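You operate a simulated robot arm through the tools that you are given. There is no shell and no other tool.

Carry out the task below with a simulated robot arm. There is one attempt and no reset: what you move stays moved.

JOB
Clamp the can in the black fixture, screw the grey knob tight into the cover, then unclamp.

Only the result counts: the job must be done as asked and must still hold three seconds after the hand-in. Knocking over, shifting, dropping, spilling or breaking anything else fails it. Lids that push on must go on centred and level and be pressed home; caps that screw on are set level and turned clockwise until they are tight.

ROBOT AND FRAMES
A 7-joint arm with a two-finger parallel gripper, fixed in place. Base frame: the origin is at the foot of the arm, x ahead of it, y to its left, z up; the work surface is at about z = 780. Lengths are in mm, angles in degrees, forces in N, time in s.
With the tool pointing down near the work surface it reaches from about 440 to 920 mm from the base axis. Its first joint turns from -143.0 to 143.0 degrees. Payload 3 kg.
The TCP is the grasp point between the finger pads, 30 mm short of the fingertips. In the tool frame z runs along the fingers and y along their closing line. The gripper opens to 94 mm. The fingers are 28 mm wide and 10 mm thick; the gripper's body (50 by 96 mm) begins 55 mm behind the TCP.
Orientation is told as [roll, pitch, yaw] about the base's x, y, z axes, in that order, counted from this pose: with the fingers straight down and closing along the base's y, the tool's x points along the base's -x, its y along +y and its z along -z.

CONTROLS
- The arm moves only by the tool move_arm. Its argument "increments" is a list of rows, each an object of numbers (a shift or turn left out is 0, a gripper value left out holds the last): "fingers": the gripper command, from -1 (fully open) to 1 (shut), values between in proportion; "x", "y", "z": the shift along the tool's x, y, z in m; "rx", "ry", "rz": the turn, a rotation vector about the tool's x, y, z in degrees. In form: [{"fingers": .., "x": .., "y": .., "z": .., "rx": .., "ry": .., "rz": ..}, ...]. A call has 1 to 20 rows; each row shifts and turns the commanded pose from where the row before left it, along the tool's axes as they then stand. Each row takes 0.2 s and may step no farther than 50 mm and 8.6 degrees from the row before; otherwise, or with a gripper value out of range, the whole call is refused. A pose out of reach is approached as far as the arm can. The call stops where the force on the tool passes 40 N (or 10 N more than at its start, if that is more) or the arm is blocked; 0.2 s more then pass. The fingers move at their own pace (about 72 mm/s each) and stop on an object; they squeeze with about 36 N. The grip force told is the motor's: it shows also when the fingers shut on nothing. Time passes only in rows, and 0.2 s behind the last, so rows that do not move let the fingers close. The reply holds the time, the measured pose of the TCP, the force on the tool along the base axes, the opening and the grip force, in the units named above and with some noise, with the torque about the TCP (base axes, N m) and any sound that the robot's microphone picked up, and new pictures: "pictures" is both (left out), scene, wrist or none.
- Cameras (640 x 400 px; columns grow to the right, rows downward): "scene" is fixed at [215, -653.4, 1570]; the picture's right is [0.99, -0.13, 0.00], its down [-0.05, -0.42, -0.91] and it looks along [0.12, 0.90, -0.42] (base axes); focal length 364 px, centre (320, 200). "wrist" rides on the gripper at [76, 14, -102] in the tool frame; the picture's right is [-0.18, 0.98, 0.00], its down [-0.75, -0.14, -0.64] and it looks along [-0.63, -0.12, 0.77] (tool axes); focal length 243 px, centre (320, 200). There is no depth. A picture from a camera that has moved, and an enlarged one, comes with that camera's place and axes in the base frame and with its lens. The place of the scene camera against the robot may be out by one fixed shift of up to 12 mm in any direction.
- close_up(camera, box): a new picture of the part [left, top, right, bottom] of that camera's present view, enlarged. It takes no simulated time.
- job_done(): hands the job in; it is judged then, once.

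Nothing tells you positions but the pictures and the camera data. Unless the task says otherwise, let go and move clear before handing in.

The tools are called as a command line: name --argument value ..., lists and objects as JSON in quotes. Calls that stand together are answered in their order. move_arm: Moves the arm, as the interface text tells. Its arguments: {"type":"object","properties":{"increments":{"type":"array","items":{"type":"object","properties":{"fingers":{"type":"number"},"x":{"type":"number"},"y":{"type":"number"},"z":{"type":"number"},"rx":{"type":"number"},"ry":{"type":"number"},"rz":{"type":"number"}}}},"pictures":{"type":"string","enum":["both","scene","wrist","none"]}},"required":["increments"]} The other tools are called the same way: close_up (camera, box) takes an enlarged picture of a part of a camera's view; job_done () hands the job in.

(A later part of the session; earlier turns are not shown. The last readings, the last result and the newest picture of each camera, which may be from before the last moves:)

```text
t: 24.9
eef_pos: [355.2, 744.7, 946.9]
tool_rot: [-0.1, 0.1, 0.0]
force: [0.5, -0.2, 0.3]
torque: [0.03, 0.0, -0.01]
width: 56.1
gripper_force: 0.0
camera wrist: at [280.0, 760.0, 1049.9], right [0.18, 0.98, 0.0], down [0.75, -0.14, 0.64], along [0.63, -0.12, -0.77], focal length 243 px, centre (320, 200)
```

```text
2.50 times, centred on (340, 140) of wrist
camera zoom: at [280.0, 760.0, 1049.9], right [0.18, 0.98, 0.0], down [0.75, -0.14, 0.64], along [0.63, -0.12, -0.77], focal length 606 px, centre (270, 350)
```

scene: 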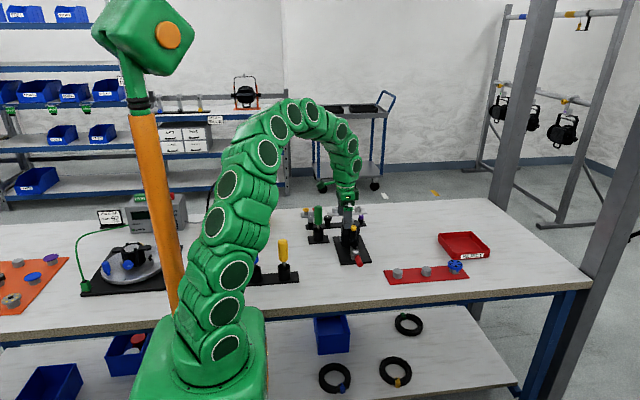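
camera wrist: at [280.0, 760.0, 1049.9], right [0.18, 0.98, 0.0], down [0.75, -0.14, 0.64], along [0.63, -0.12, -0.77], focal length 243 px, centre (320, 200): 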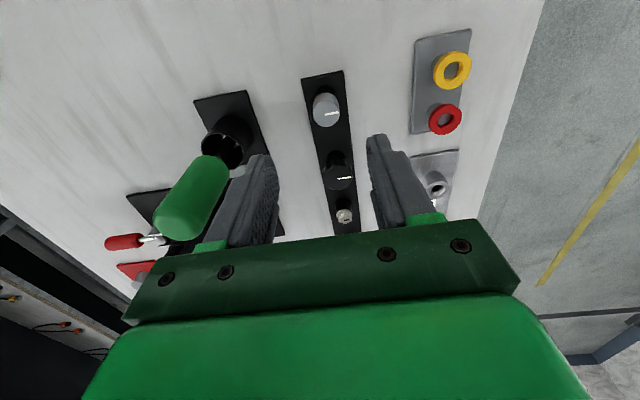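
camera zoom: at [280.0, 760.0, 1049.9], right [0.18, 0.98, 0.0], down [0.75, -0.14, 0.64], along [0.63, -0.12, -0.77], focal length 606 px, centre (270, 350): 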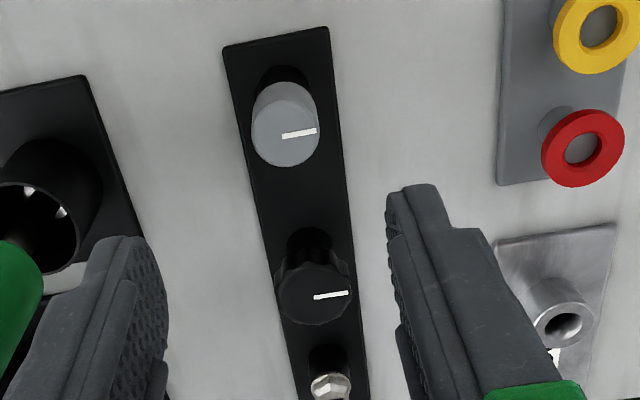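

The grey knob's top is at about [360, 750, 832.5], about 26 mm in diameter. Before gripping it I'll check how far the wrist turns counter-clockwise, so that I get a long clockwise stroke.

move_arm --increments '[{"x": -0.005, "y": 0.005}, {"rz": -8.5}, {"rz": -8.5}, {"rz": -8.5}, {"rz": -8.5}, {"rz": -8.5}, {"rz": -8.5}, {"rz": -8.5}, {"rz": -8.5}, {"rz": -8.5}, {"rz": -8.5}, {"rz": -8.5}, {"rz": -8.5}, {"rz": -8.5}, {"rz": -8.5}, {"rz": -8.5}, {"rz": -8.5}]' --pictures "wrist"

```text
t: 28.6
eef_pos: [359.9, 748.3, 947.3]
tool_rot: [0.2, 0.0, 136.2]
force: [0.1, -0.7, 0.2]
torque: [0.02, -0.02, -0.02]
width: 56.6
gripper_force: 0.1
camera wrist: at [405.4, 686.3, 1050.1], right [-0.81, -0.58, 0.0], down [-0.45, 0.63, 0.64], along [-0.37, 0.52, -0.77], focal length 243 px, centre (320, 200)
```

wrist: 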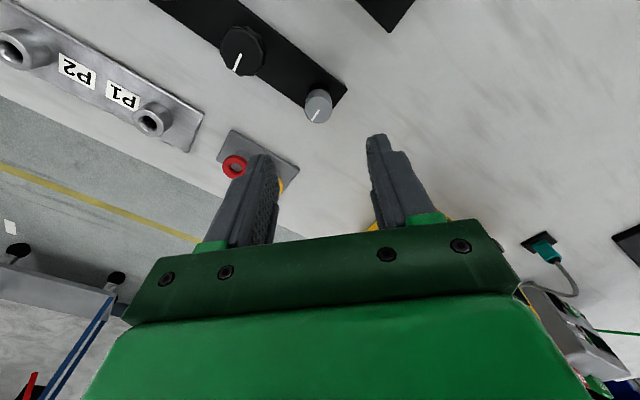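

move_arm --increments '[{"rz": -8.5}, {"rz": -8.5}, {"rz": -8.5}, {"rz": -8.5}, {"rz": -8.5}, {"rz": -8.5}, {"rz": -8.5}, {"rz": -8.5}]' --pictures "none"

```text
t: 30.4
eef_pos: [359.5, 749.2, 946.9]
tool_rot: [0.1, 0.0, -155.9]
force: [-0.1, -0.1, 0.2]
torque: [0.01, 0.01, -0.01]
width: 56.5
gripper_force: 0.0
```

move_arm --increments '[{"rz": -8.5}, {"rz": -8.5}, {"rz": -8.5}, {"rz": -8.5}, {"rz": -8.5}, {"rz": -8.5}, {"rz": -8.5}, {"rz": -8.5}]' --pictures "none"

```text
t: 32.1
eef_pos: [361.0, 748.1, 945.8]
tool_rot: [0.1, -0.2, -107.8]
force: [-0.8, -1.0, 0.2]
torque: [-0.02, 0.0, 0.02]
width: 56.2
gripper_force: 0.1
out of reach, approached as far as the arm can: row 7, 8
```

The counter-clockwise limit is near yaw 252°, which gives plenty of stroke. I'll back off a little and view the knob from this orientation.

move_arm --increments '[{"rz": 8}, {"rz": 8}, {"rz": 8}, {"rz": 8}, {}]' --pictures "wrist"

close_up --camera "wrist" --box '[220, 60, 420, 220]'

```text
t: 33.4
eef_pos: [359.0, 749.7, 946.2]
tool_rot: [0.2, 0.0, -139.8]
force: [-0.8, 0.5, -0.1]
torque: [0.0, 0.01, 0.01]
width: 56.5
gripper_force: 0.0
camera wrist: at [428.5, 787.6, 1050.1], right [0.49, -0.87, 0.0], down [-0.67, -0.38, 0.64], along [-0.56, -0.32, -0.77], focal length 243 px, centre (320, 200)
```

wrist: 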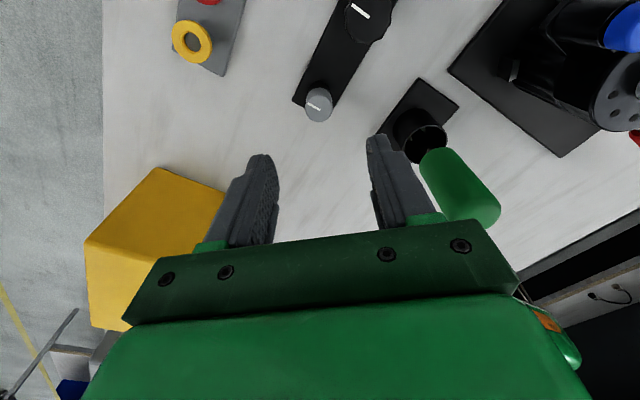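

```text
2.50 times, centred on (320, 140) of wrist
camera zoom: at [428.5, 787.6, 1050.1], right [0.49, -0.87, 0.0], down [-0.67, -0.38, 0.64], along [-0.56, -0.32, -0.77], focal length 606 px, centre (320, 350)
```

zoom: 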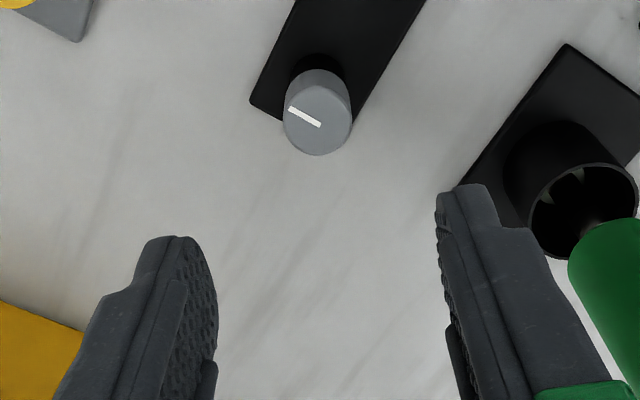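

From the opposite side the knob centre comes out at about [361, 749], which agrees. I'll centre on it and descend.

move_arm --increments '[{"x": 0.0012, "y": 0.0015, "z": 0.03}, {"z": 0.03}, {"z": 0.02}, {}]' --pictures "wrist"

close_up --camera "wrist" --box '[240, 100, 400, 220]'

close_up --camera "scene" --box '[280, 195, 340, 235]'

```text
t: 34.4
eef_pos: [362.1, 749.6, 867.0]
tool_rot: [0.1, -0.1, -139.9]
force: [0.3, 0.6, 0.1]
torque: [-0.02, 0.02, 0.01]
width: 56.5
gripper_force: 0.0
camera wrist: at [430.8, 787.9, 969.6], right [0.49, -0.87, 0.0], down [-0.67, -0.38, 0.64], along [-0.56, -0.32, -0.77], focal length 243 px, centre (320, 200)
```

wrist: 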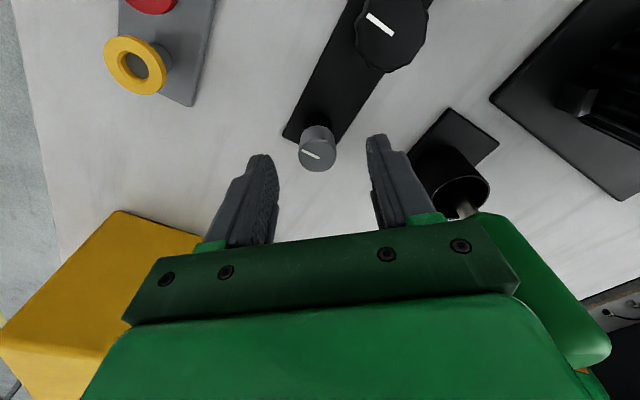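

```text
3.33 times, centred on (320, 160) of wrist
camera zoom: at [430.8, 787.9, 969.6], right [0.49, -0.87, 0.0], down [-0.67, -0.38, 0.64], along [-0.56, -0.32, -0.77], focal length 809 px, centre (320, 333)
```

zoom: 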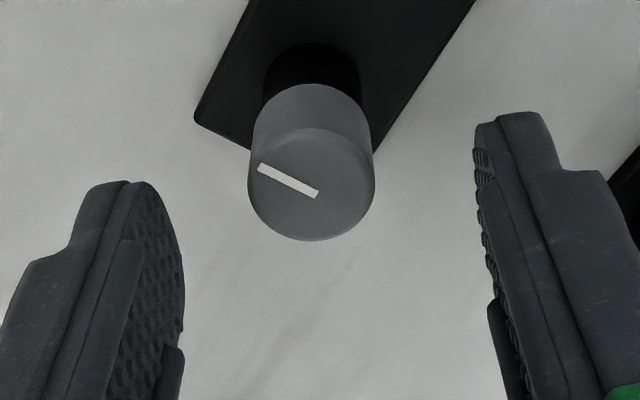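

```text
10.00 times, centred on (310, 215) of scene
camera zoom: at [215.0, -653.4, 1570.0], right [0.99, -0.13, 0.0], down [-0.05, -0.42, -0.91], along [0.12, 0.9, -0.42], focal length 3645 px, centre (420, 50)
```

zoom: 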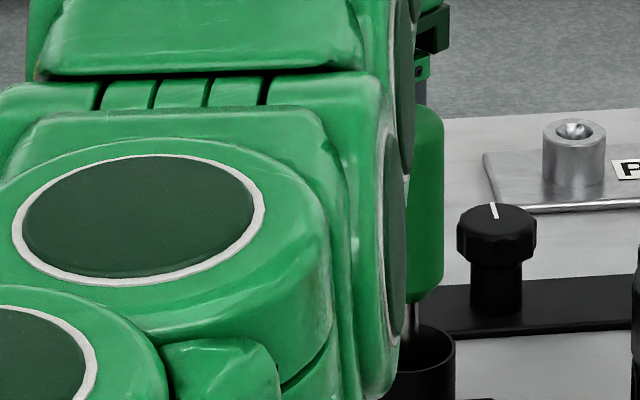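

move_arm --increments '[{}]' --pictures "scene"

```text
t: 34.8
eef_pos: [363.1, 749.8, 866.3]
tool_rot: [0.1, 0.0, -139.8]
force: [0.4, -0.1, 0.9]
torque: [-0.02, 0.0, 0.01]
width: 56.5
gripper_force: 0.1
```

scene: 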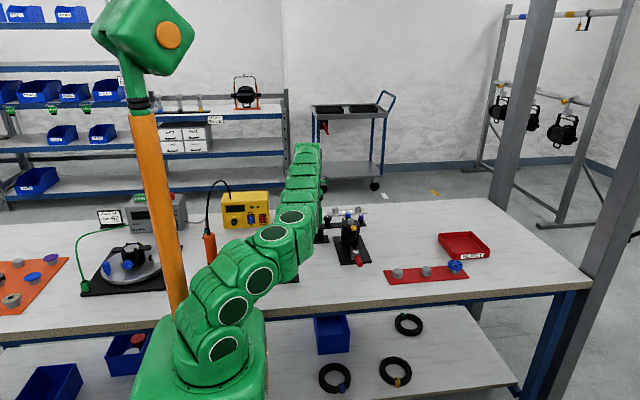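

The arm's elbow has come down low at this wrist angle, close to the screwdrivers behind it. I'll raise the hand, turn the wrist back, and check the arm's posture.

move_arm --increments '[{"z": -0.04}, {"z": -0.04}, {"z": -0.03}]' --pictures "scene"

close_up --camera "scene" --box '[180, 150, 340, 330]'

```text
t: 35.5
eef_pos: [359.9, 745.1, 976.3]
tool_rot: [0.1, -0.1, -139.8]
force: [0.8, 0.4, -0.3]
torque: [0.04, -0.01, 0.04]
width: 56.5
gripper_force: 0.1
```

scene: 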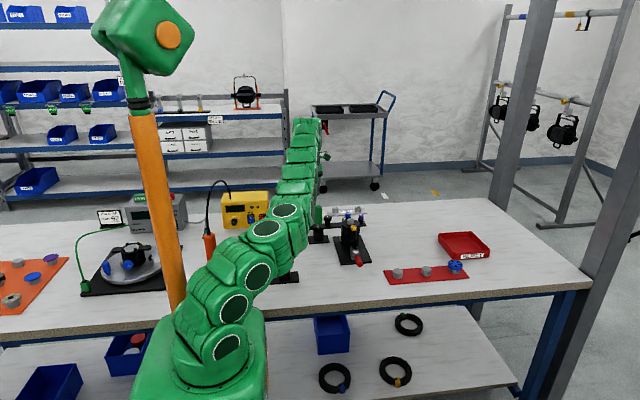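

```text
2.22 times, centred on (260, 240) of scene
camera zoom: at [215.0, -653.4, 1570.0], right [0.99, -0.13, 0.0], down [-0.05, -0.42, -0.91], along [0.12, 0.9, -0.42], focal length 810 px, centre (453, 111)
```

zoom: 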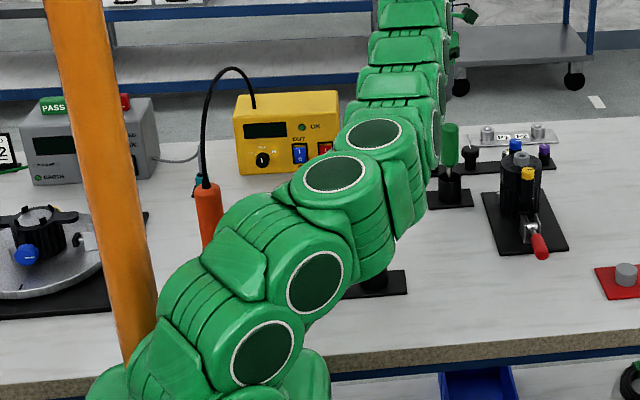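

move_arm --increments '[{"rz": 8.5}, {"rz": 8.5}, {"rz": 8.5}, {"rz": 8.5}, {"rz": 8.5}, {"rz": 8.5}, {"rz": 8.5}, {"rz": 8.5}]' --pictures "scene"

close_up --camera "scene" --box '[180, 150, 340, 330]'

```text
t: 37.4
eef_pos: [361.3, 748.3, 977.8]
tool_rot: [0.2, 0.1, 152.0]
force: [0.0, 0.6, 1.0]
torque: [0.01, 0.04, 0.0]
width: 56.4
gripper_force: 0.0
```

scene: 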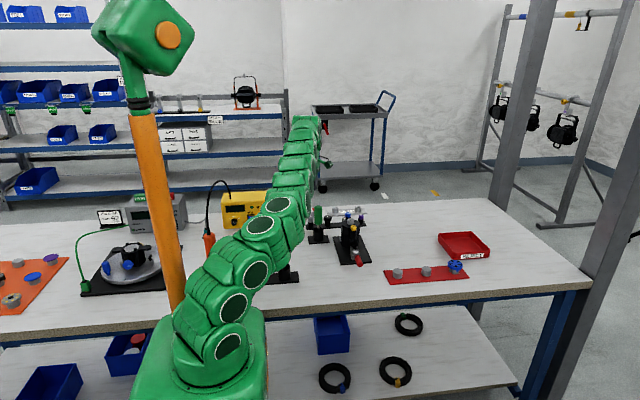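

```text
2.22 times, centred on (260, 240) of scene
camera zoom: at [215.0, -653.4, 1570.0], right [0.99, -0.13, 0.0], down [-0.05, -0.42, -0.91], along [0.12, 0.9, -0.42], focal length 810 px, centre (453, 111)
```

zoom: 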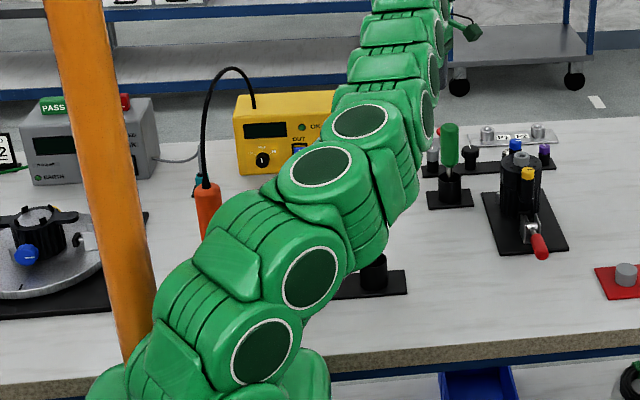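

move_arm --increments '[{"rz": 8.5}, {"rz": 8.5}, {"rz": 8.5}, {"rz": 8.5}, {"rz": 8.5}, {"rz": 8.5}, {"rz": 8.5}, {"rz": 8.5}, {"rz": 8.5}, {"rz": 8.5}, {"rz": 8.5}, {"rz": 8.5}, {"rz": 8.5}, {"rz": 8.5}, {"rz": 8.5}, {"rz": 8.5}, {"rz": 8.5}, {"rz": 7.5}]' --pictures "scene"

close_up --camera "scene" --box '[180, 150, 340, 330]'

```text
t: 41.1
eef_pos: [361.8, 748.2, 978.3]
tool_rot: [-0.1, 0.1, 0.0]
force: [0.0, -0.6, 0.7]
torque: [0.0, 0.03, -0.01]
width: 56.4
gripper_force: 0.0
```

scene: 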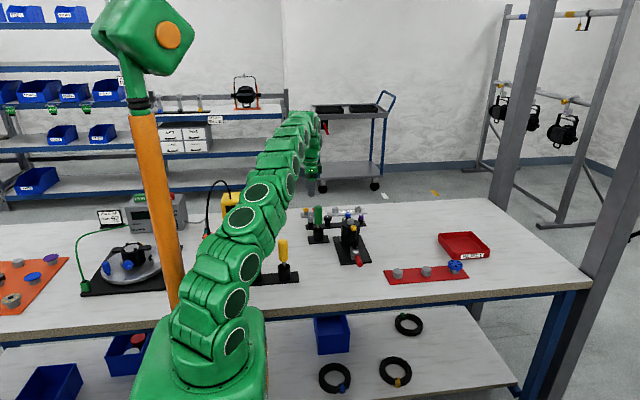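

```text
2.22 times, centred on (260, 240) of scene
camera zoom: at [215.0, -653.4, 1570.0], right [0.99, -0.13, 0.0], down [-0.05, -0.42, -0.91], along [0.12, 0.9, -0.42], focal length 810 px, centre (453, 111)
```

zoom: 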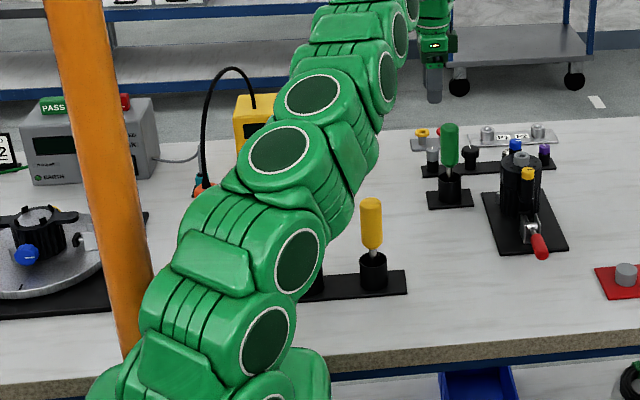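

The yellow screwdriver still stands, and with yaw near 0 the elbow stays high, so I'll grip the knob in this orientation. I'll descend and check the alignment and the arm.

move_arm --increments '[{"x": 0.0005, "y": 0.001, "z": 0.04}, {"z": 0.04}, {"z": 0.03}, {}]' --pictures "both"

close_up --camera "wrist" --box '[240, 100, 400, 220]'

close_up --camera "scene" --box '[180, 150, 340, 330]'

```text
t: 42.1
eef_pos: [363.5, 748.0, 867.9]
tool_rot: [-0.1, 0.0, 0.0]
force: [-0.3, 0.2, 0.2]
torque: [-0.03, -0.01, 0.02]
width: 56.6
gripper_force: 0.2
camera wrist: at [287.6, 763.6, 970.6], right [0.18, 0.98, 0.0], down [0.75, -0.14, 0.64], along [0.63, -0.12, -0.77], focal length 243 px, centre (320, 200)
```

scene: 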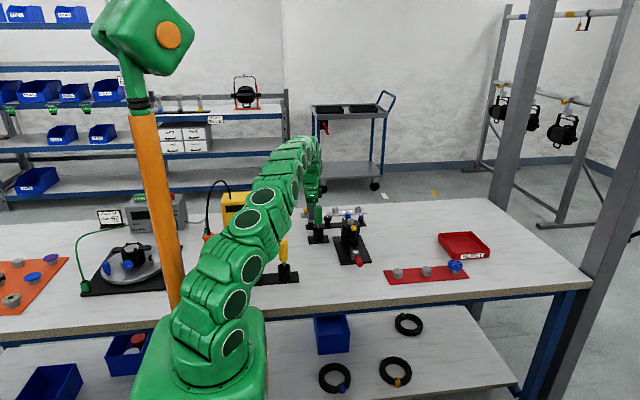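
wrist: 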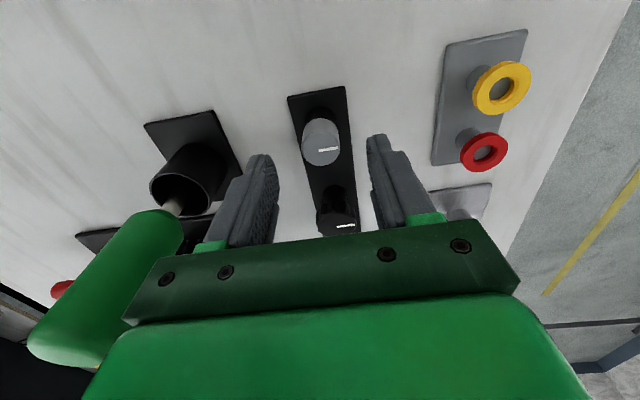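

```text
3.33 times, centred on (320, 160) of wrist
camera zoom: at [287.6, 763.6, 970.6], right [0.18, 0.98, 0.0], down [0.75, -0.14, 0.64], along [0.63, -0.12, -0.77], focal length 809 px, centre (320, 333)
```

zoom: 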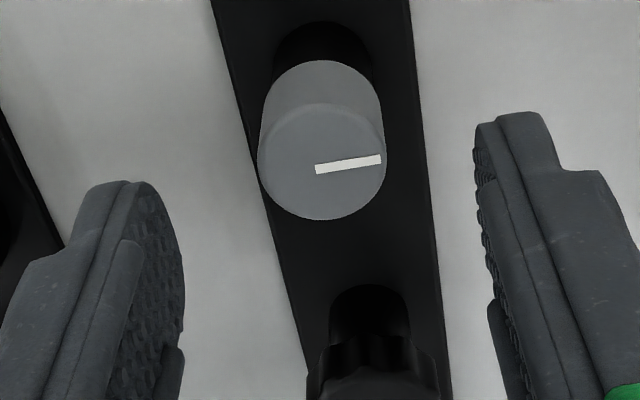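

```text
2.22 times, centred on (260, 240) of scene
camera zoom: at [215.0, -653.4, 1570.0], right [0.99, -0.13, 0.0], down [-0.05, -0.42, -0.91], along [0.12, 0.9, -0.42], focal length 810 px, centre (453, 111)
```

zoom: 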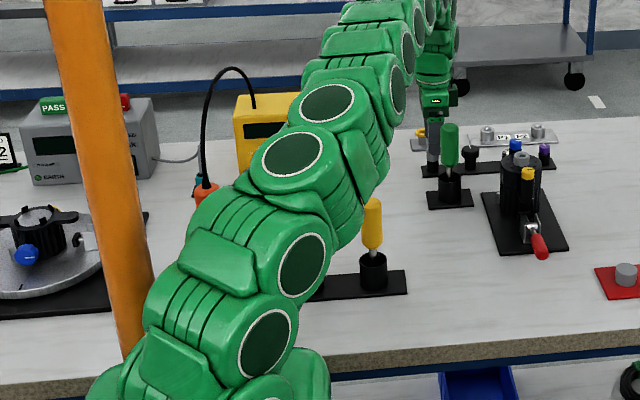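

The knob is between the fingers, 20 mm tall with its top at about z = 832. I'll make a small correction in x, then go down and close.

move_arm --increments '[{"x": 0.0025, "y": 0.0015, "z": 0.01}, {"z": 0.011}, {}]' --pictures "wrist"

close_up --camera "wrist" --box '[240, 100, 400, 220]'

```text
t: 43.0
eef_pos: [359.6, 750.2, 846.6]
tool_rot: [-0.2, 0.0, 0.1]
force: [-0.3, -0.2, 0.4]
torque: [0.01, -0.04, 0.0]
width: 56.3
gripper_force: 0.0
camera wrist: at [284.2, 764.6, 949.7], right [0.18, 0.98, 0.0], down [0.75, -0.14, 0.64], along [0.63, -0.12, -0.77], focal length 243 px, centre (320, 200)
```

wrist: 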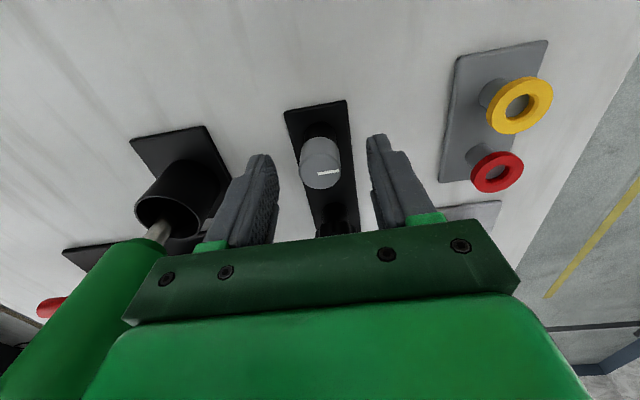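

```text
3.33 times, centred on (320, 160) of wrist
camera zoom: at [284.2, 764.6, 949.7], right [0.18, 0.98, 0.0], down [0.75, -0.14, 0.64], along [0.63, -0.12, -0.77], focal length 809 px, centre (320, 333)
```

zoom: 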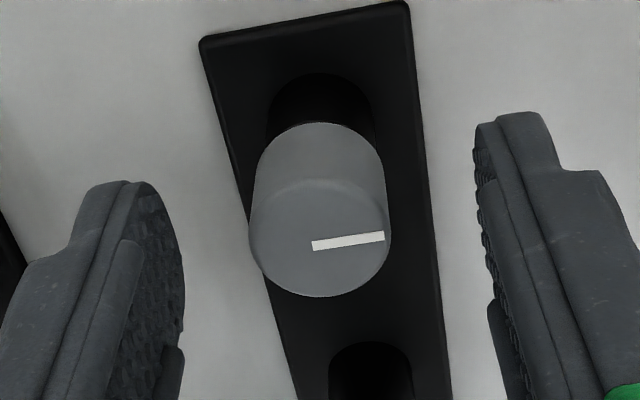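

It's centred to within a millimetre, so I'll close on it.

move_arm --increments '[{"fingers": 1}, {}, {}, {}]' --pictures "none"

move_arm --increments '[{"z": -0.01}, {"z": -0.01}, {"z": -0.02}, {"z": -0.03}, {"z": -0.03}]' --pictures "both"

close_up --camera "wrist" --box '[240, 100, 400, 220]'

close_up --camera "scene" --box '[180, 150, 340, 330]'

```text
t: 44.0
eef_pos: [359.5, 750.5, 848.1]
tool_rot: [-0.2, 0.0, 0.1]
force: [-0.3, -3.4, 2.2]
torque: [-0.09, 0.04, -0.04]
width: 22.2
gripper_force: 35.9
```

```text
t: 45.1
eef_pos: [358.8, 750.4, 946.0]
tool_rot: [-0.2, 0.0, 0.2]
force: [-0.1, 0.1, 0.1]
torque: [0.02, 0.01, -0.02]
width: 0.0
gripper_force: 32.9
camera wrist: at [283.9, 764.5, 1049.6], right [0.18, 0.98, 0.0], down [0.75, -0.14, 0.64], along [0.63, -0.12, -0.77], focal length 243 px, centre (320, 200)
```

scene: 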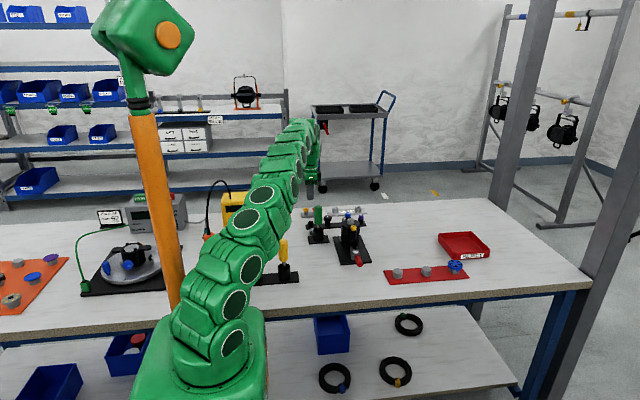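
wrist: 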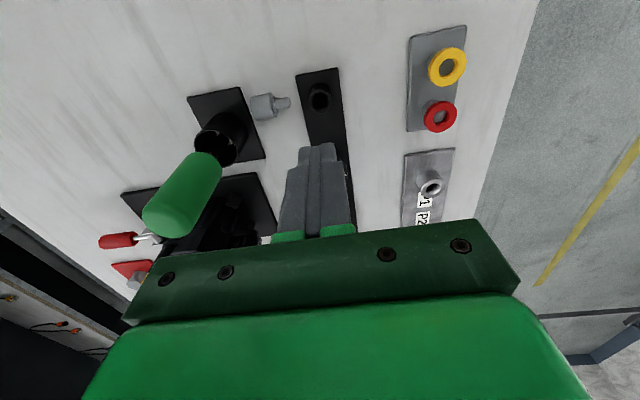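

```text
3.33 times, centred on (320, 160) of wrist
camera zoom: at [283.9, 764.5, 1049.6], right [0.18, 0.98, 0.0], down [0.75, -0.14, 0.64], along [0.63, -0.12, -0.77], focal length 809 px, centre (320, 333)
```

zoom: 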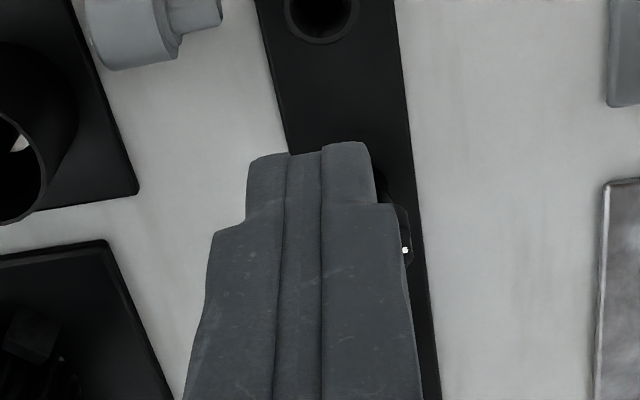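

```text
2.22 times, centred on (260, 240) of scene
camera zoom: at [215.0, -653.4, 1570.0], right [0.99, -0.13, 0.0], down [-0.05, -0.42, -0.91], along [0.12, 0.9, -0.42], focal length 810 px, centre (453, 111)
```

zoom: 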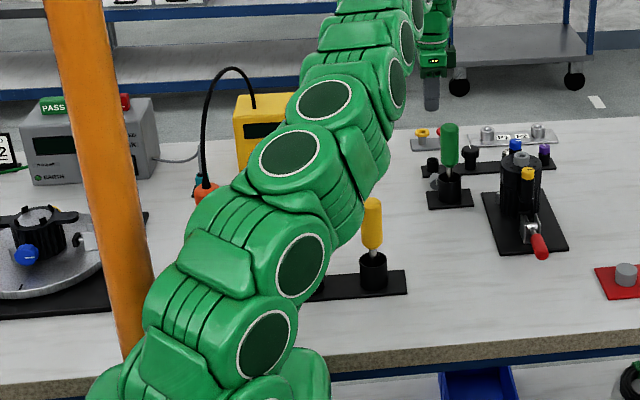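

The knob slipped out during the lift and now lies on its side near [360, 692]. I'll take a close look at it and at what surrounds it.

close_up --camera "wrist" --box '[220, 70, 320, 140]'

close_up --camera "scene" --box '[295, 200, 345, 245]'

```text
5.71 times, centred on (270, 105) of wrist
camera zoom: at [283.9, 764.5, 1049.6], right [0.18, 0.98, 0.0], down [0.75, -0.14, 0.64], along [0.63, -0.12, -0.77], focal length 1386 px, centre (606, 743)
```

zoom: 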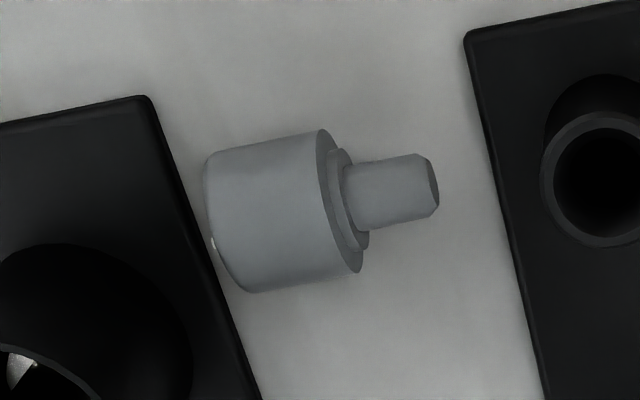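

```text
8.89 times, centred on (320, 222) of scene
camera zoom: at [215.0, -653.4, 1570.0], right [0.99, -0.13, 0.0], down [-0.05, -0.42, -0.91], along [0.12, 0.9, -0.42], focal length 3240 px, centre (320, 0)
```

zoom: 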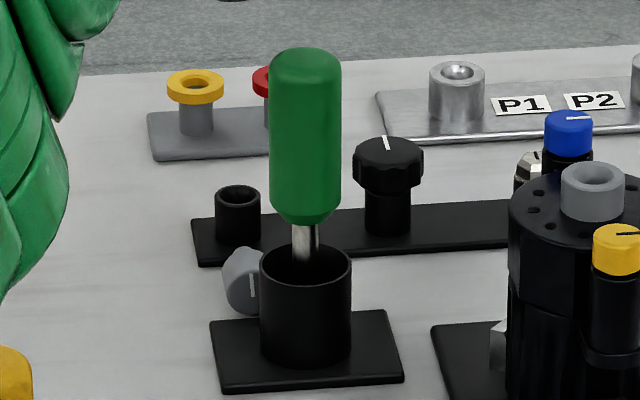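

The knob lies with its head toward -y and its stem toward +y, beside the screwdriver stand. I'll turn the hand to yaw -90 so the fingers close along x, across the knob's axis. Then I'll move over it at safe height and look.

move_arm --increments '[{"z": -0.02, "fingers": 0.2}, {"rz": 8.2}, {"rz": 8.2}, {"rz": 8.2}, {"rz": 8.2}, {"rz": 8.2}, {"rz": 8.2}, {"rz": 8.2}, {"rz": 8.2}, {"rz": 8.2}, {"rz": 8.2}, {"rz": 8.0}, {}]' --pictures "both"

```text
t: 48.0
eef_pos: [357.4, 751.1, 966.7]
tool_rot: [0.0, -0.1, -89.9]
force: [0.0, -1.3, 0.7]
torque: [-0.03, 0.0, 0.0]
width: 37.5
gripper_force: 0.0
camera wrist: at [373.6, 827.3, 1069.4], right [0.98, -0.18, 0.0], down [-0.14, -0.75, 0.64], along [-0.12, -0.63, -0.77], focal length 243 px, centre (320, 200)
```

scene: 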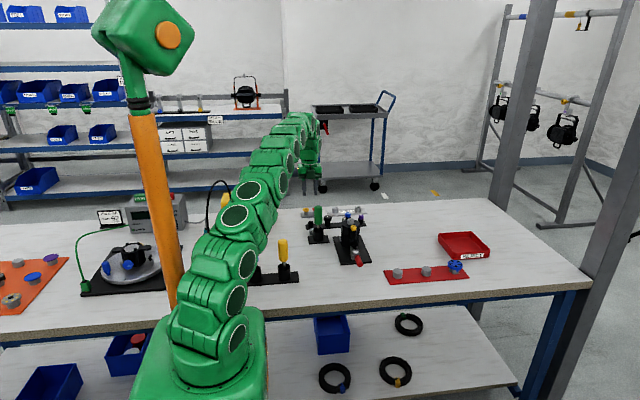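
wrist: 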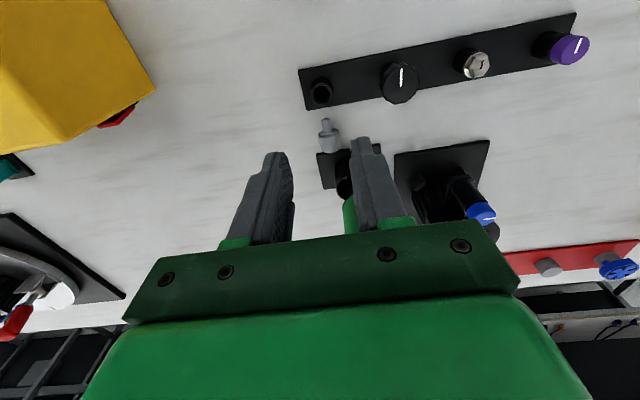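

close_up --camera "wrist" --box '[290, 90, 400, 200]'

```text
3.64 times, centred on (345, 145) of wrist
camera zoom: at [373.6, 827.3, 1069.4], right [0.98, -0.18, 0.0], down [-0.14, -0.75, 0.64], along [-0.12, -0.63, -0.77], focal length 882 px, centre (229, 400)
```

zoom: 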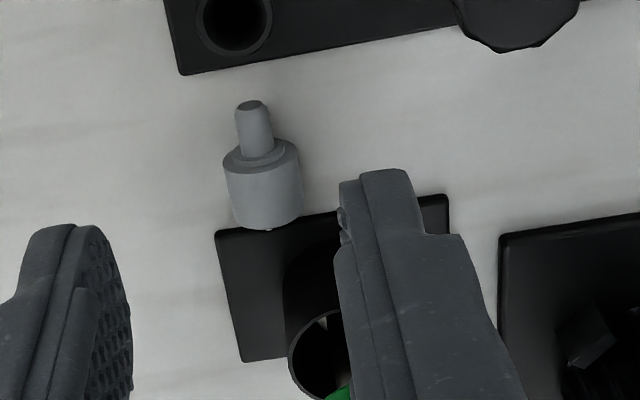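

The knob axis runs along y at x ≈ 359.6, with the body at y 679–701. I'll place the hand over it with a slight lean away from the screwdriver and descend part-way.

move_arm --increments '[{"x": -0.03, "y": 0.001}, {"x": -0.029, "y": 0.001}, {"ry": -6}, {"x": 0.0042, "z": 0.0398}, {"x": 0.0042, "z": 0.0398}, {}]' --pictures "both"

close_up --camera "wrist" --box '[260, 90, 380, 210]'

close_up --camera "scene" --box '[285, 180, 345, 245]'

```text
t: 49.4
eef_pos: [361.0, 692.4, 887.0]
tool_rot: [0.0, -6.1, -89.8]
force: [-0.2, -0.2, 0.3]
torque: [-0.01, -0.03, 0.02]
width: 37.5
gripper_force: 0.1
camera wrist: at [375.6, 779.6, 980.5], right [0.98, -0.18, 0.02], down [-0.14, -0.68, 0.72], along [-0.12, -0.71, -0.69], focal length 243 px, centre (320, 200)
```

scene: 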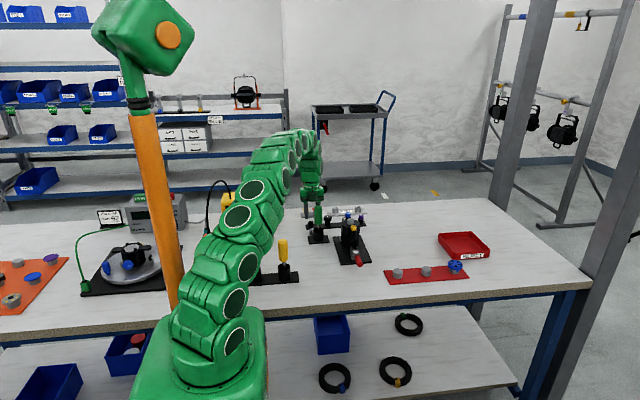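
wrist: 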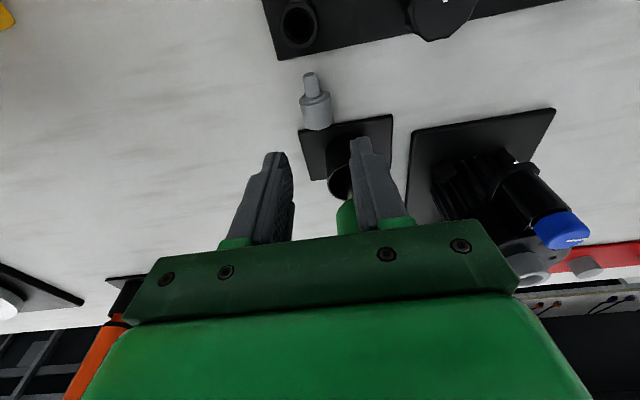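

```text
3.33 times, centred on (320, 150) of wrist
camera zoom: at [375.6, 779.6, 980.5], right [0.98, -0.18, 0.02], down [-0.14, -0.68, 0.72], along [-0.12, -0.71, -0.69], focal length 809 px, centre (320, 367)
```

zoom: 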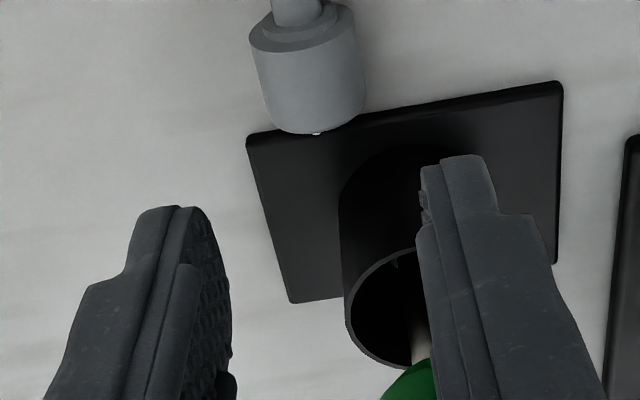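

```text
6.15 times, centred on (315, 212) of scene
camera zoom: at [215.0, -653.4, 1570.0], right [0.99, -0.13, 0.0], down [-0.05, -0.42, -0.91], along [0.12, 0.9, -0.42], focal length 2243 px, centre (351, 123)
```

zoom: 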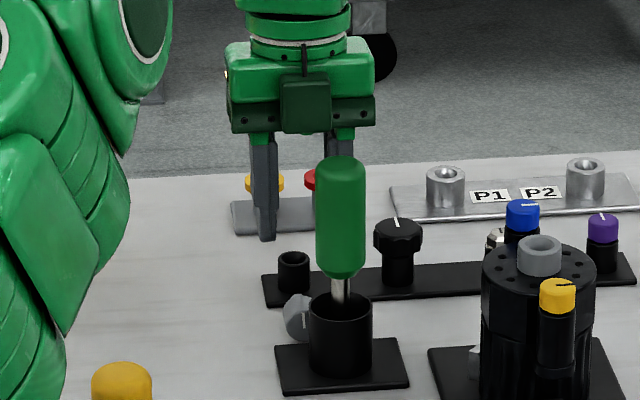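

The hand has a protruding box on the screwdriver side, so I'll grip nearer the stem end with a bit more lean to keep clear of the handle.

move_arm --increments '[{"x": 0.0189, "y": -0.0012, "z": -0.002}, {"ry": -8}, {"x": 0.006, "z": 0.0243}, {"x": 0.006, "z": 0.0243}, {}]' --pictures "both"

close_up --camera "wrist" --box '[260, 90, 380, 210]'

close_up --camera "scene" --box '[285, 180, 345, 245]'

```text
t: 50.5
eef_pos: [358.7, 710.8, 836.5]
tool_rot: [0.1, -14.2, -89.9]
force: [0.3, 0.0, 0.0]
torque: [0.01, 0.0, -0.01]
width: 37.5
gripper_force: 0.0
camera wrist: at [374.0, 809.8, 918.0], right [0.98, -0.18, 0.05], down [-0.14, -0.57, 0.81], along [-0.12, -0.8, -0.59], focal length 243 px, centre (320, 200)
```

scene: 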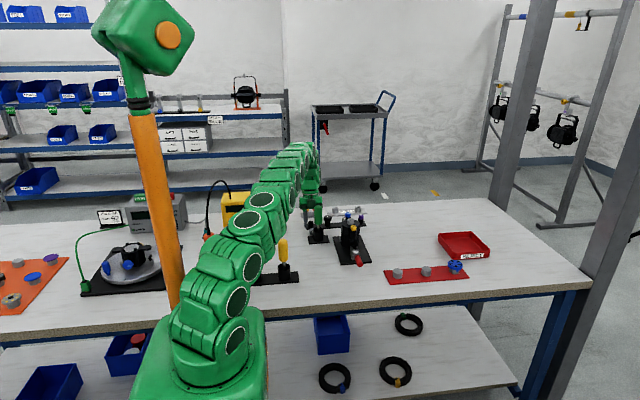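
wrist: 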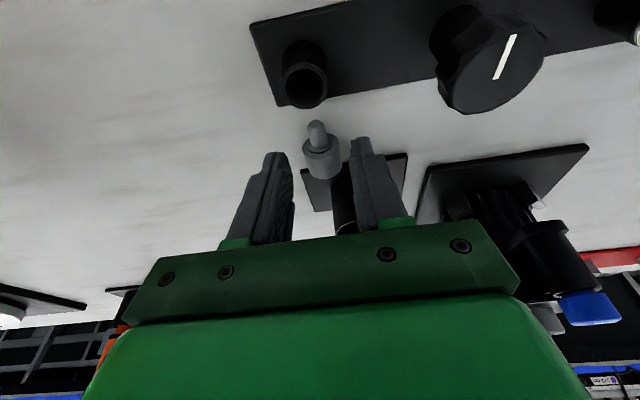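

```text
3.33 times, centred on (320, 150) of wrist
camera zoom: at [374.0, 809.8, 918.0], right [0.98, -0.18, 0.05], down [-0.14, -0.57, 0.81], along [-0.12, -0.8, -0.59], focal length 809 px, centre (320, 367)
```

zoom: 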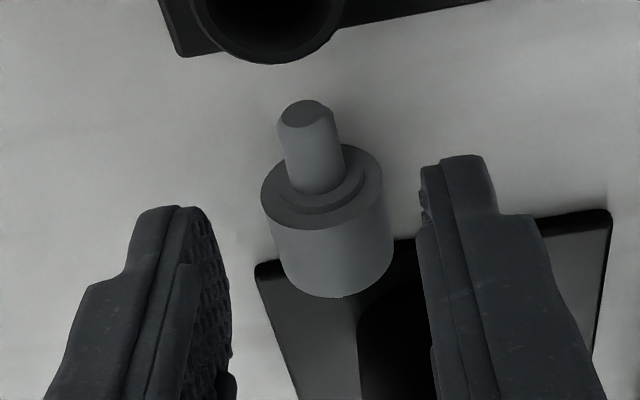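

```text
6.15 times, centred on (315, 212) of scene
camera zoom: at [215.0, -653.4, 1570.0], right [0.99, -0.13, 0.0], down [-0.05, -0.42, -0.91], along [0.12, 0.9, -0.42], focal length 2243 px, centre (351, 123)
```

zoom: 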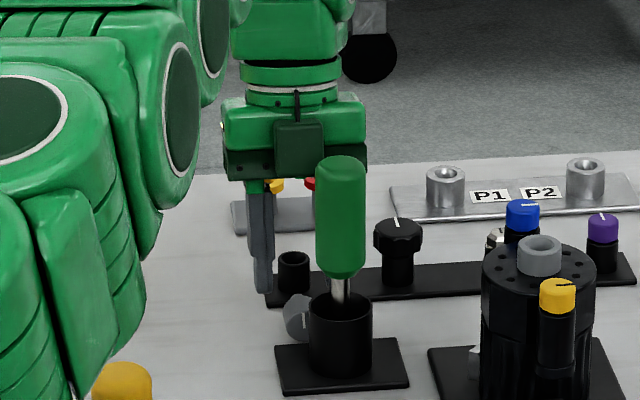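

The knob sits centred between the fingers, so I'll descend the rest of the way.

move_arm --increments '[{"x": 0.0029, "z": 0.0117}, {"x": 0.0019, "z": 0.0078}, {}]' --pictures "wrist"

close_up --camera "wrist" --box '[260, 90, 380, 210]'

close_up --camera "scene" --box '[285, 180, 345, 245]'

```text
t: 51.4
eef_pos: [358.1, 711.5, 815.9]
tool_rot: [0.0, -14.1, -89.9]
force: [0.1, -0.9, -0.3]
torque: [-0.01, -0.04, -0.01]
width: 37.7
gripper_force: 0.1
camera wrist: at [373.9, 809.9, 897.8], right [0.98, -0.18, 0.05], down [-0.14, -0.57, 0.81], along [-0.12, -0.8, -0.59], focal length 243 px, centre (320, 200)
```

wrist: 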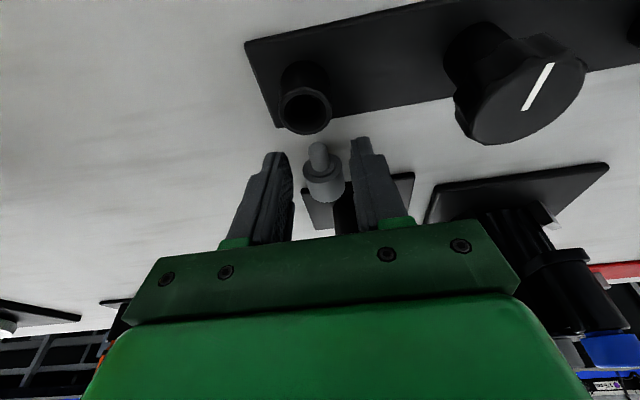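

```text
3.33 times, centred on (320, 150) of wrist
camera zoom: at [373.9, 809.9, 897.8], right [0.98, -0.18, 0.05], down [-0.14, -0.57, 0.81], along [-0.12, -0.8, -0.59], focal length 809 px, centre (320, 367)
```

zoom: 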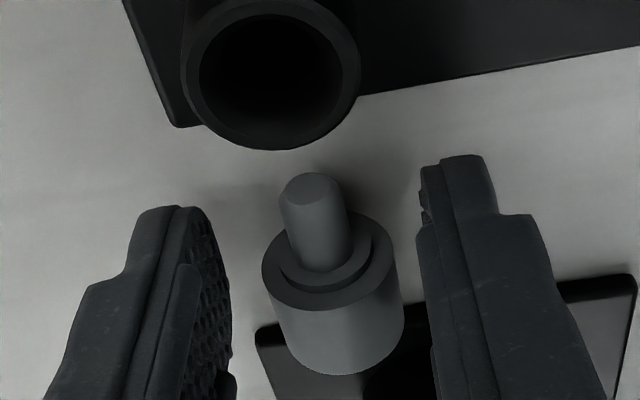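

```text
6.15 times, centred on (315, 212) of scene
camera zoom: at [215.0, -653.4, 1570.0], right [0.99, -0.13, 0.0], down [-0.05, -0.42, -0.91], along [0.12, 0.9, -0.42], focal length 2243 px, centre (351, 123)
```

zoom: 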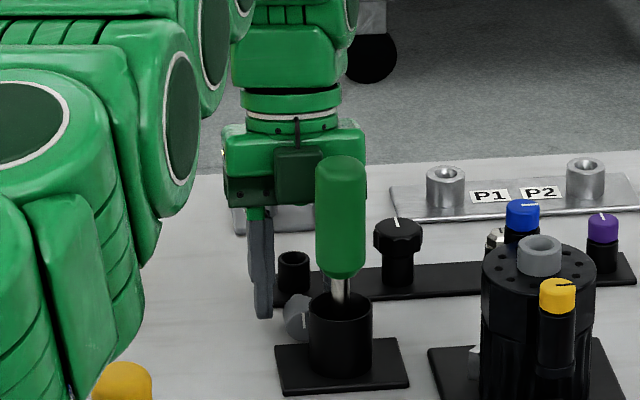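

move_arm --increments '[{"x": 0.0005, "z": 0.0019}, {"fingers": 0.4}, {"fingers": 0.5}, {"fingers": 1}, {}, {}]' --pictures "wrist"

close_up --camera "wrist" --box '[260, 90, 380, 210]'

```text
t: 52.8
eef_pos: [359.9, 710.1, 814.6]
tool_rot: [0.0, -14.1, -89.8]
force: [0.7, -0.9, 1.0]
torque: [0.01, -0.02, -0.02]
width: 22.7
gripper_force: 36.4
camera wrist: at [373.9, 809.9, 895.5], right [0.98, -0.18, 0.05], down [-0.14, -0.57, 0.81], along [-0.12, -0.8, -0.59], focal length 243 px, centre (320, 200)
```

wrist: 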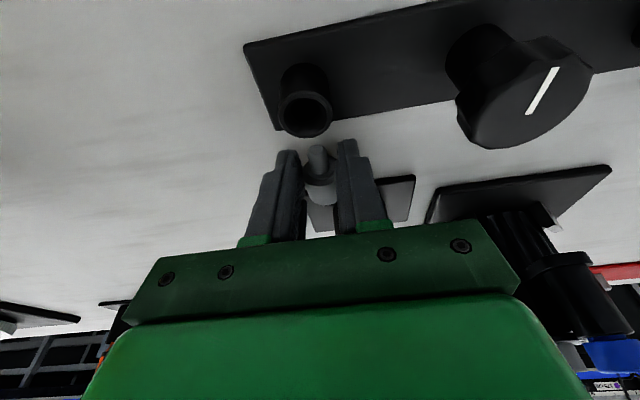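

```text
3.33 times, centred on (320, 150) of wrist
camera zoom: at [373.9, 809.9, 895.5], right [0.98, -0.18, 0.05], down [-0.14, -0.57, 0.81], along [-0.12, -0.8, -0.59], focal length 809 px, centre (320, 367)
```

zoom: 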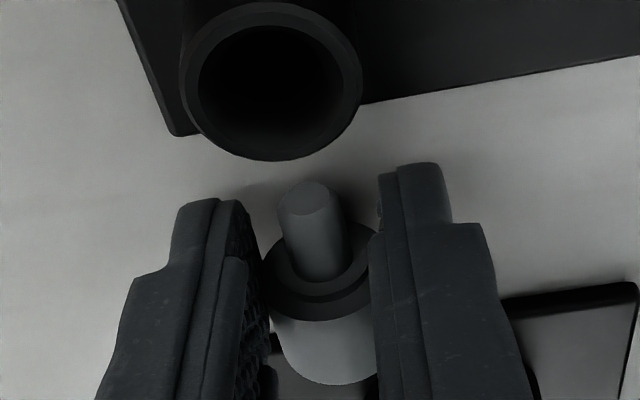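

The knob is gripped (22.7 mm). I'll lift it slowly.

move_arm --increments '[{"x": -0.0007, "z": -0.0029}, {"x": -0.0012, "z": -0.0048}, {"x": -0.0012, "z": -0.0048}, {"x": -0.0012, "z": -0.0048}]' --pictures "wrist"

close_up --camera "wrist" --box '[260, 90, 380, 210]'

```text
t: 53.8
eef_pos: [360.4, 710.8, 830.7]
tool_rot: [-0.1, -14.2, -89.8]
force: [-0.8, 0.9, 0.1]
torque: [0.01, 0.03, -0.04]
width: 23.1
gripper_force: 36.4
camera wrist: at [374.5, 809.3, 912.5], right [0.98, -0.18, 0.05], down [-0.14, -0.57, 0.81], along [-0.12, -0.8, -0.59], focal length 243 px, centre (320, 200)
```

wrist: 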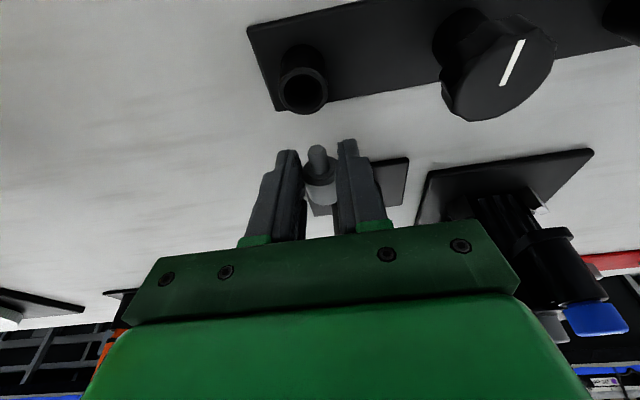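

```text
3.33 times, centred on (320, 150) of wrist
camera zoom: at [374.5, 809.3, 912.5], right [0.98, -0.18, 0.05], down [-0.14, -0.57, 0.81], along [-0.12, -0.8, -0.59], focal length 809 px, centre (320, 367)
```

zoom: 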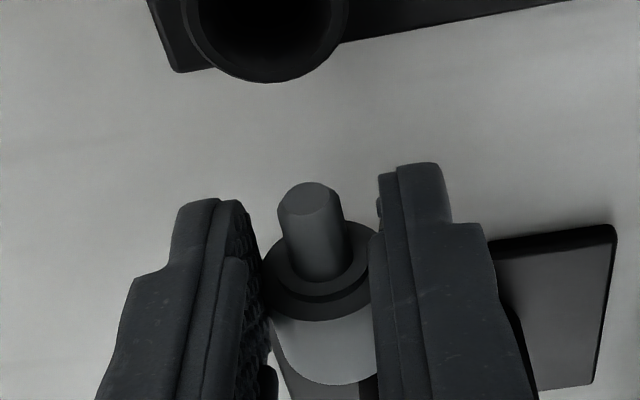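

The knob holds. I'll carry it up over the screwdriver to open table near [390, 500] so that I can lay it down and re-grip it better.

move_arm --increments '[{"x": -0.0024, "z": -0.0097}, {"x": -0.0036, "z": -0.0145}, {"x": -0.0048, "z": -0.0194}, {"x": -0.0048, "z": -0.0194}, {"x": -0.0048, "z": -0.0194}, {"x": -0.0048, "z": -0.0194}, {"x": -0.0048, "z": -0.0194}, {"x": -0.0048, "z": -0.0194}, {"x": -0.0048, "z": -0.0194}, {"x": -0.0036, "z": -0.0145}, {}]' --pictures "both"

close_up --camera "wrist" --box '[260, 90, 380, 210]'

```text
t: 56.1
eef_pos: [358.8, 709.7, 984.0]
tool_rot: [0.0, -13.9, -89.7]
force: [-0.6, 0.3, -0.1]
torque: [-0.03, -0.01, 0.01]
width: 22.8
gripper_force: 35.5
out of reach, approached as far as the arm can: row 9, 10
camera wrist: at [373.3, 809.0, 1066.2], right [0.98, -0.18, 0.05], down [-0.14, -0.58, 0.81], along [-0.11, -0.8, -0.59], focal length 243 px, centre (320, 200)
```

scene: 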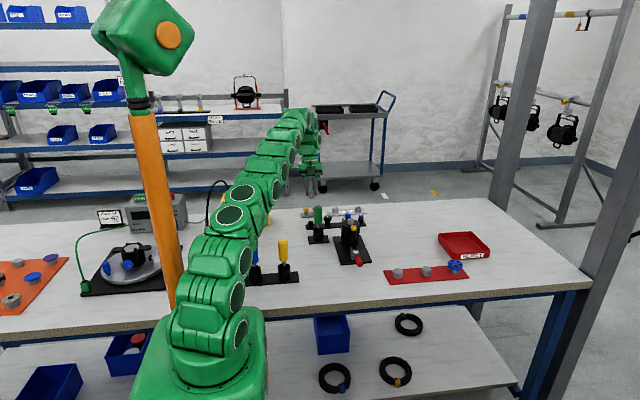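
wrist: 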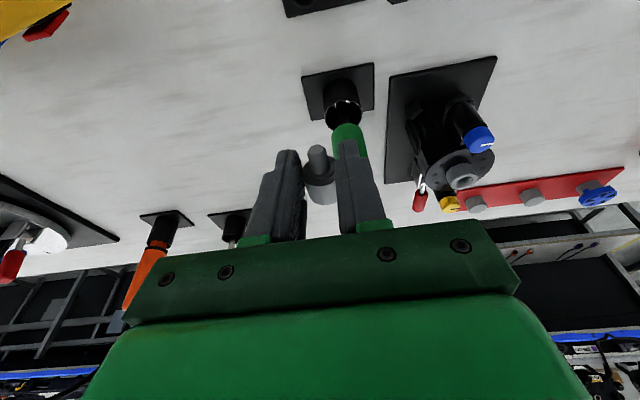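

```text
3.33 times, centred on (320, 150) of wrist
camera zoom: at [373.3, 809.0, 1066.2], right [0.98, -0.18, 0.05], down [-0.14, -0.58, 0.81], along [-0.11, -0.8, -0.59], focal length 809 px, centre (320, 367)
```

zoom: 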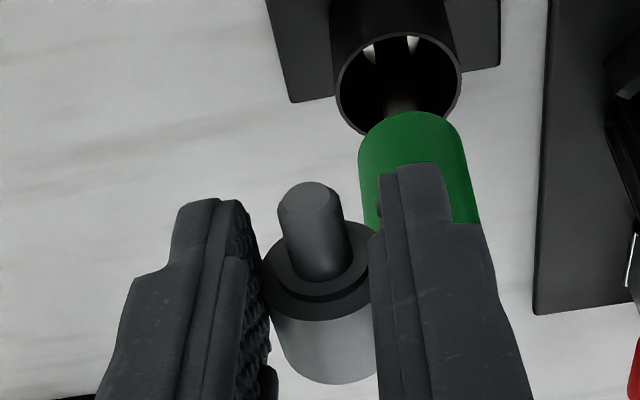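

The knob is secure, and both screwdrivers behind are still standing. I'll bring the hand vertical, then move to the open spot while turning yaw toward 0.

move_arm --increments '[{"ry": 7}, {"ry": 7}, {}]' --pictures "none"

```text
t: 57.0
eef_pos: [358.7, 710.4, 986.6]
tool_rot: [0.0, -0.1, -89.8]
force: [0.1, 0.5, 0.1]
torque: [-0.02, 0.01, 0.0]
width: 23.1
gripper_force: 35.8
```

move_arm --increments '[{"z": -0.015}, {"z": -0.015}, {"x": -0.02, "y": 0.004}, {"x": -0.025, "y": 0.006}, {"x": -0.025, "y": 0.006}, {"x": -0.025, "y": 0.006}, {"x": -0.025, "y": 0.006}, {"x": -0.025, "y": 0.006}, {"x": -0.025, "y": 0.006}, {"x": -0.02, "y": 0.002}, {}]' --pictures "both"

```text
t: 59.4
eef_pos: [400.7, 520.0, 1017.5]
tool_rot: [0.0, 0.0, -89.8]
force: [0.8, 0.2, -0.5]
torque: [0.02, -0.01, 0.0]
width: 22.8
gripper_force: 35.6
camera wrist: at [416.1, 596.3, 1120.2], right [0.98, -0.18, 0.0], down [-0.14, -0.75, 0.64], along [-0.12, -0.63, -0.77], focal length 243 px, centre (320, 200)
```

scene: 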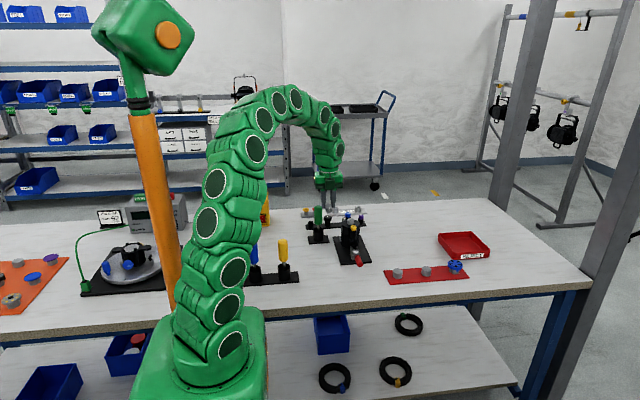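
wrist: 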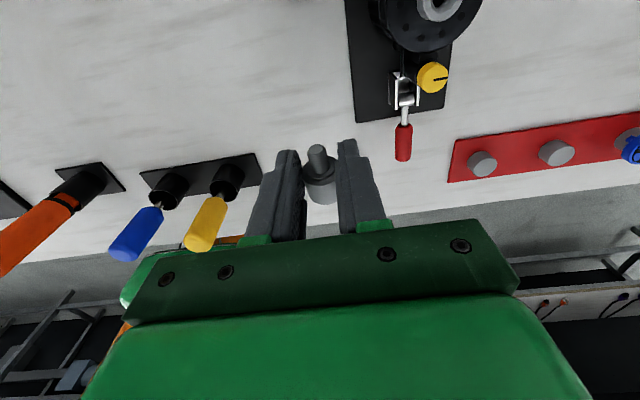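

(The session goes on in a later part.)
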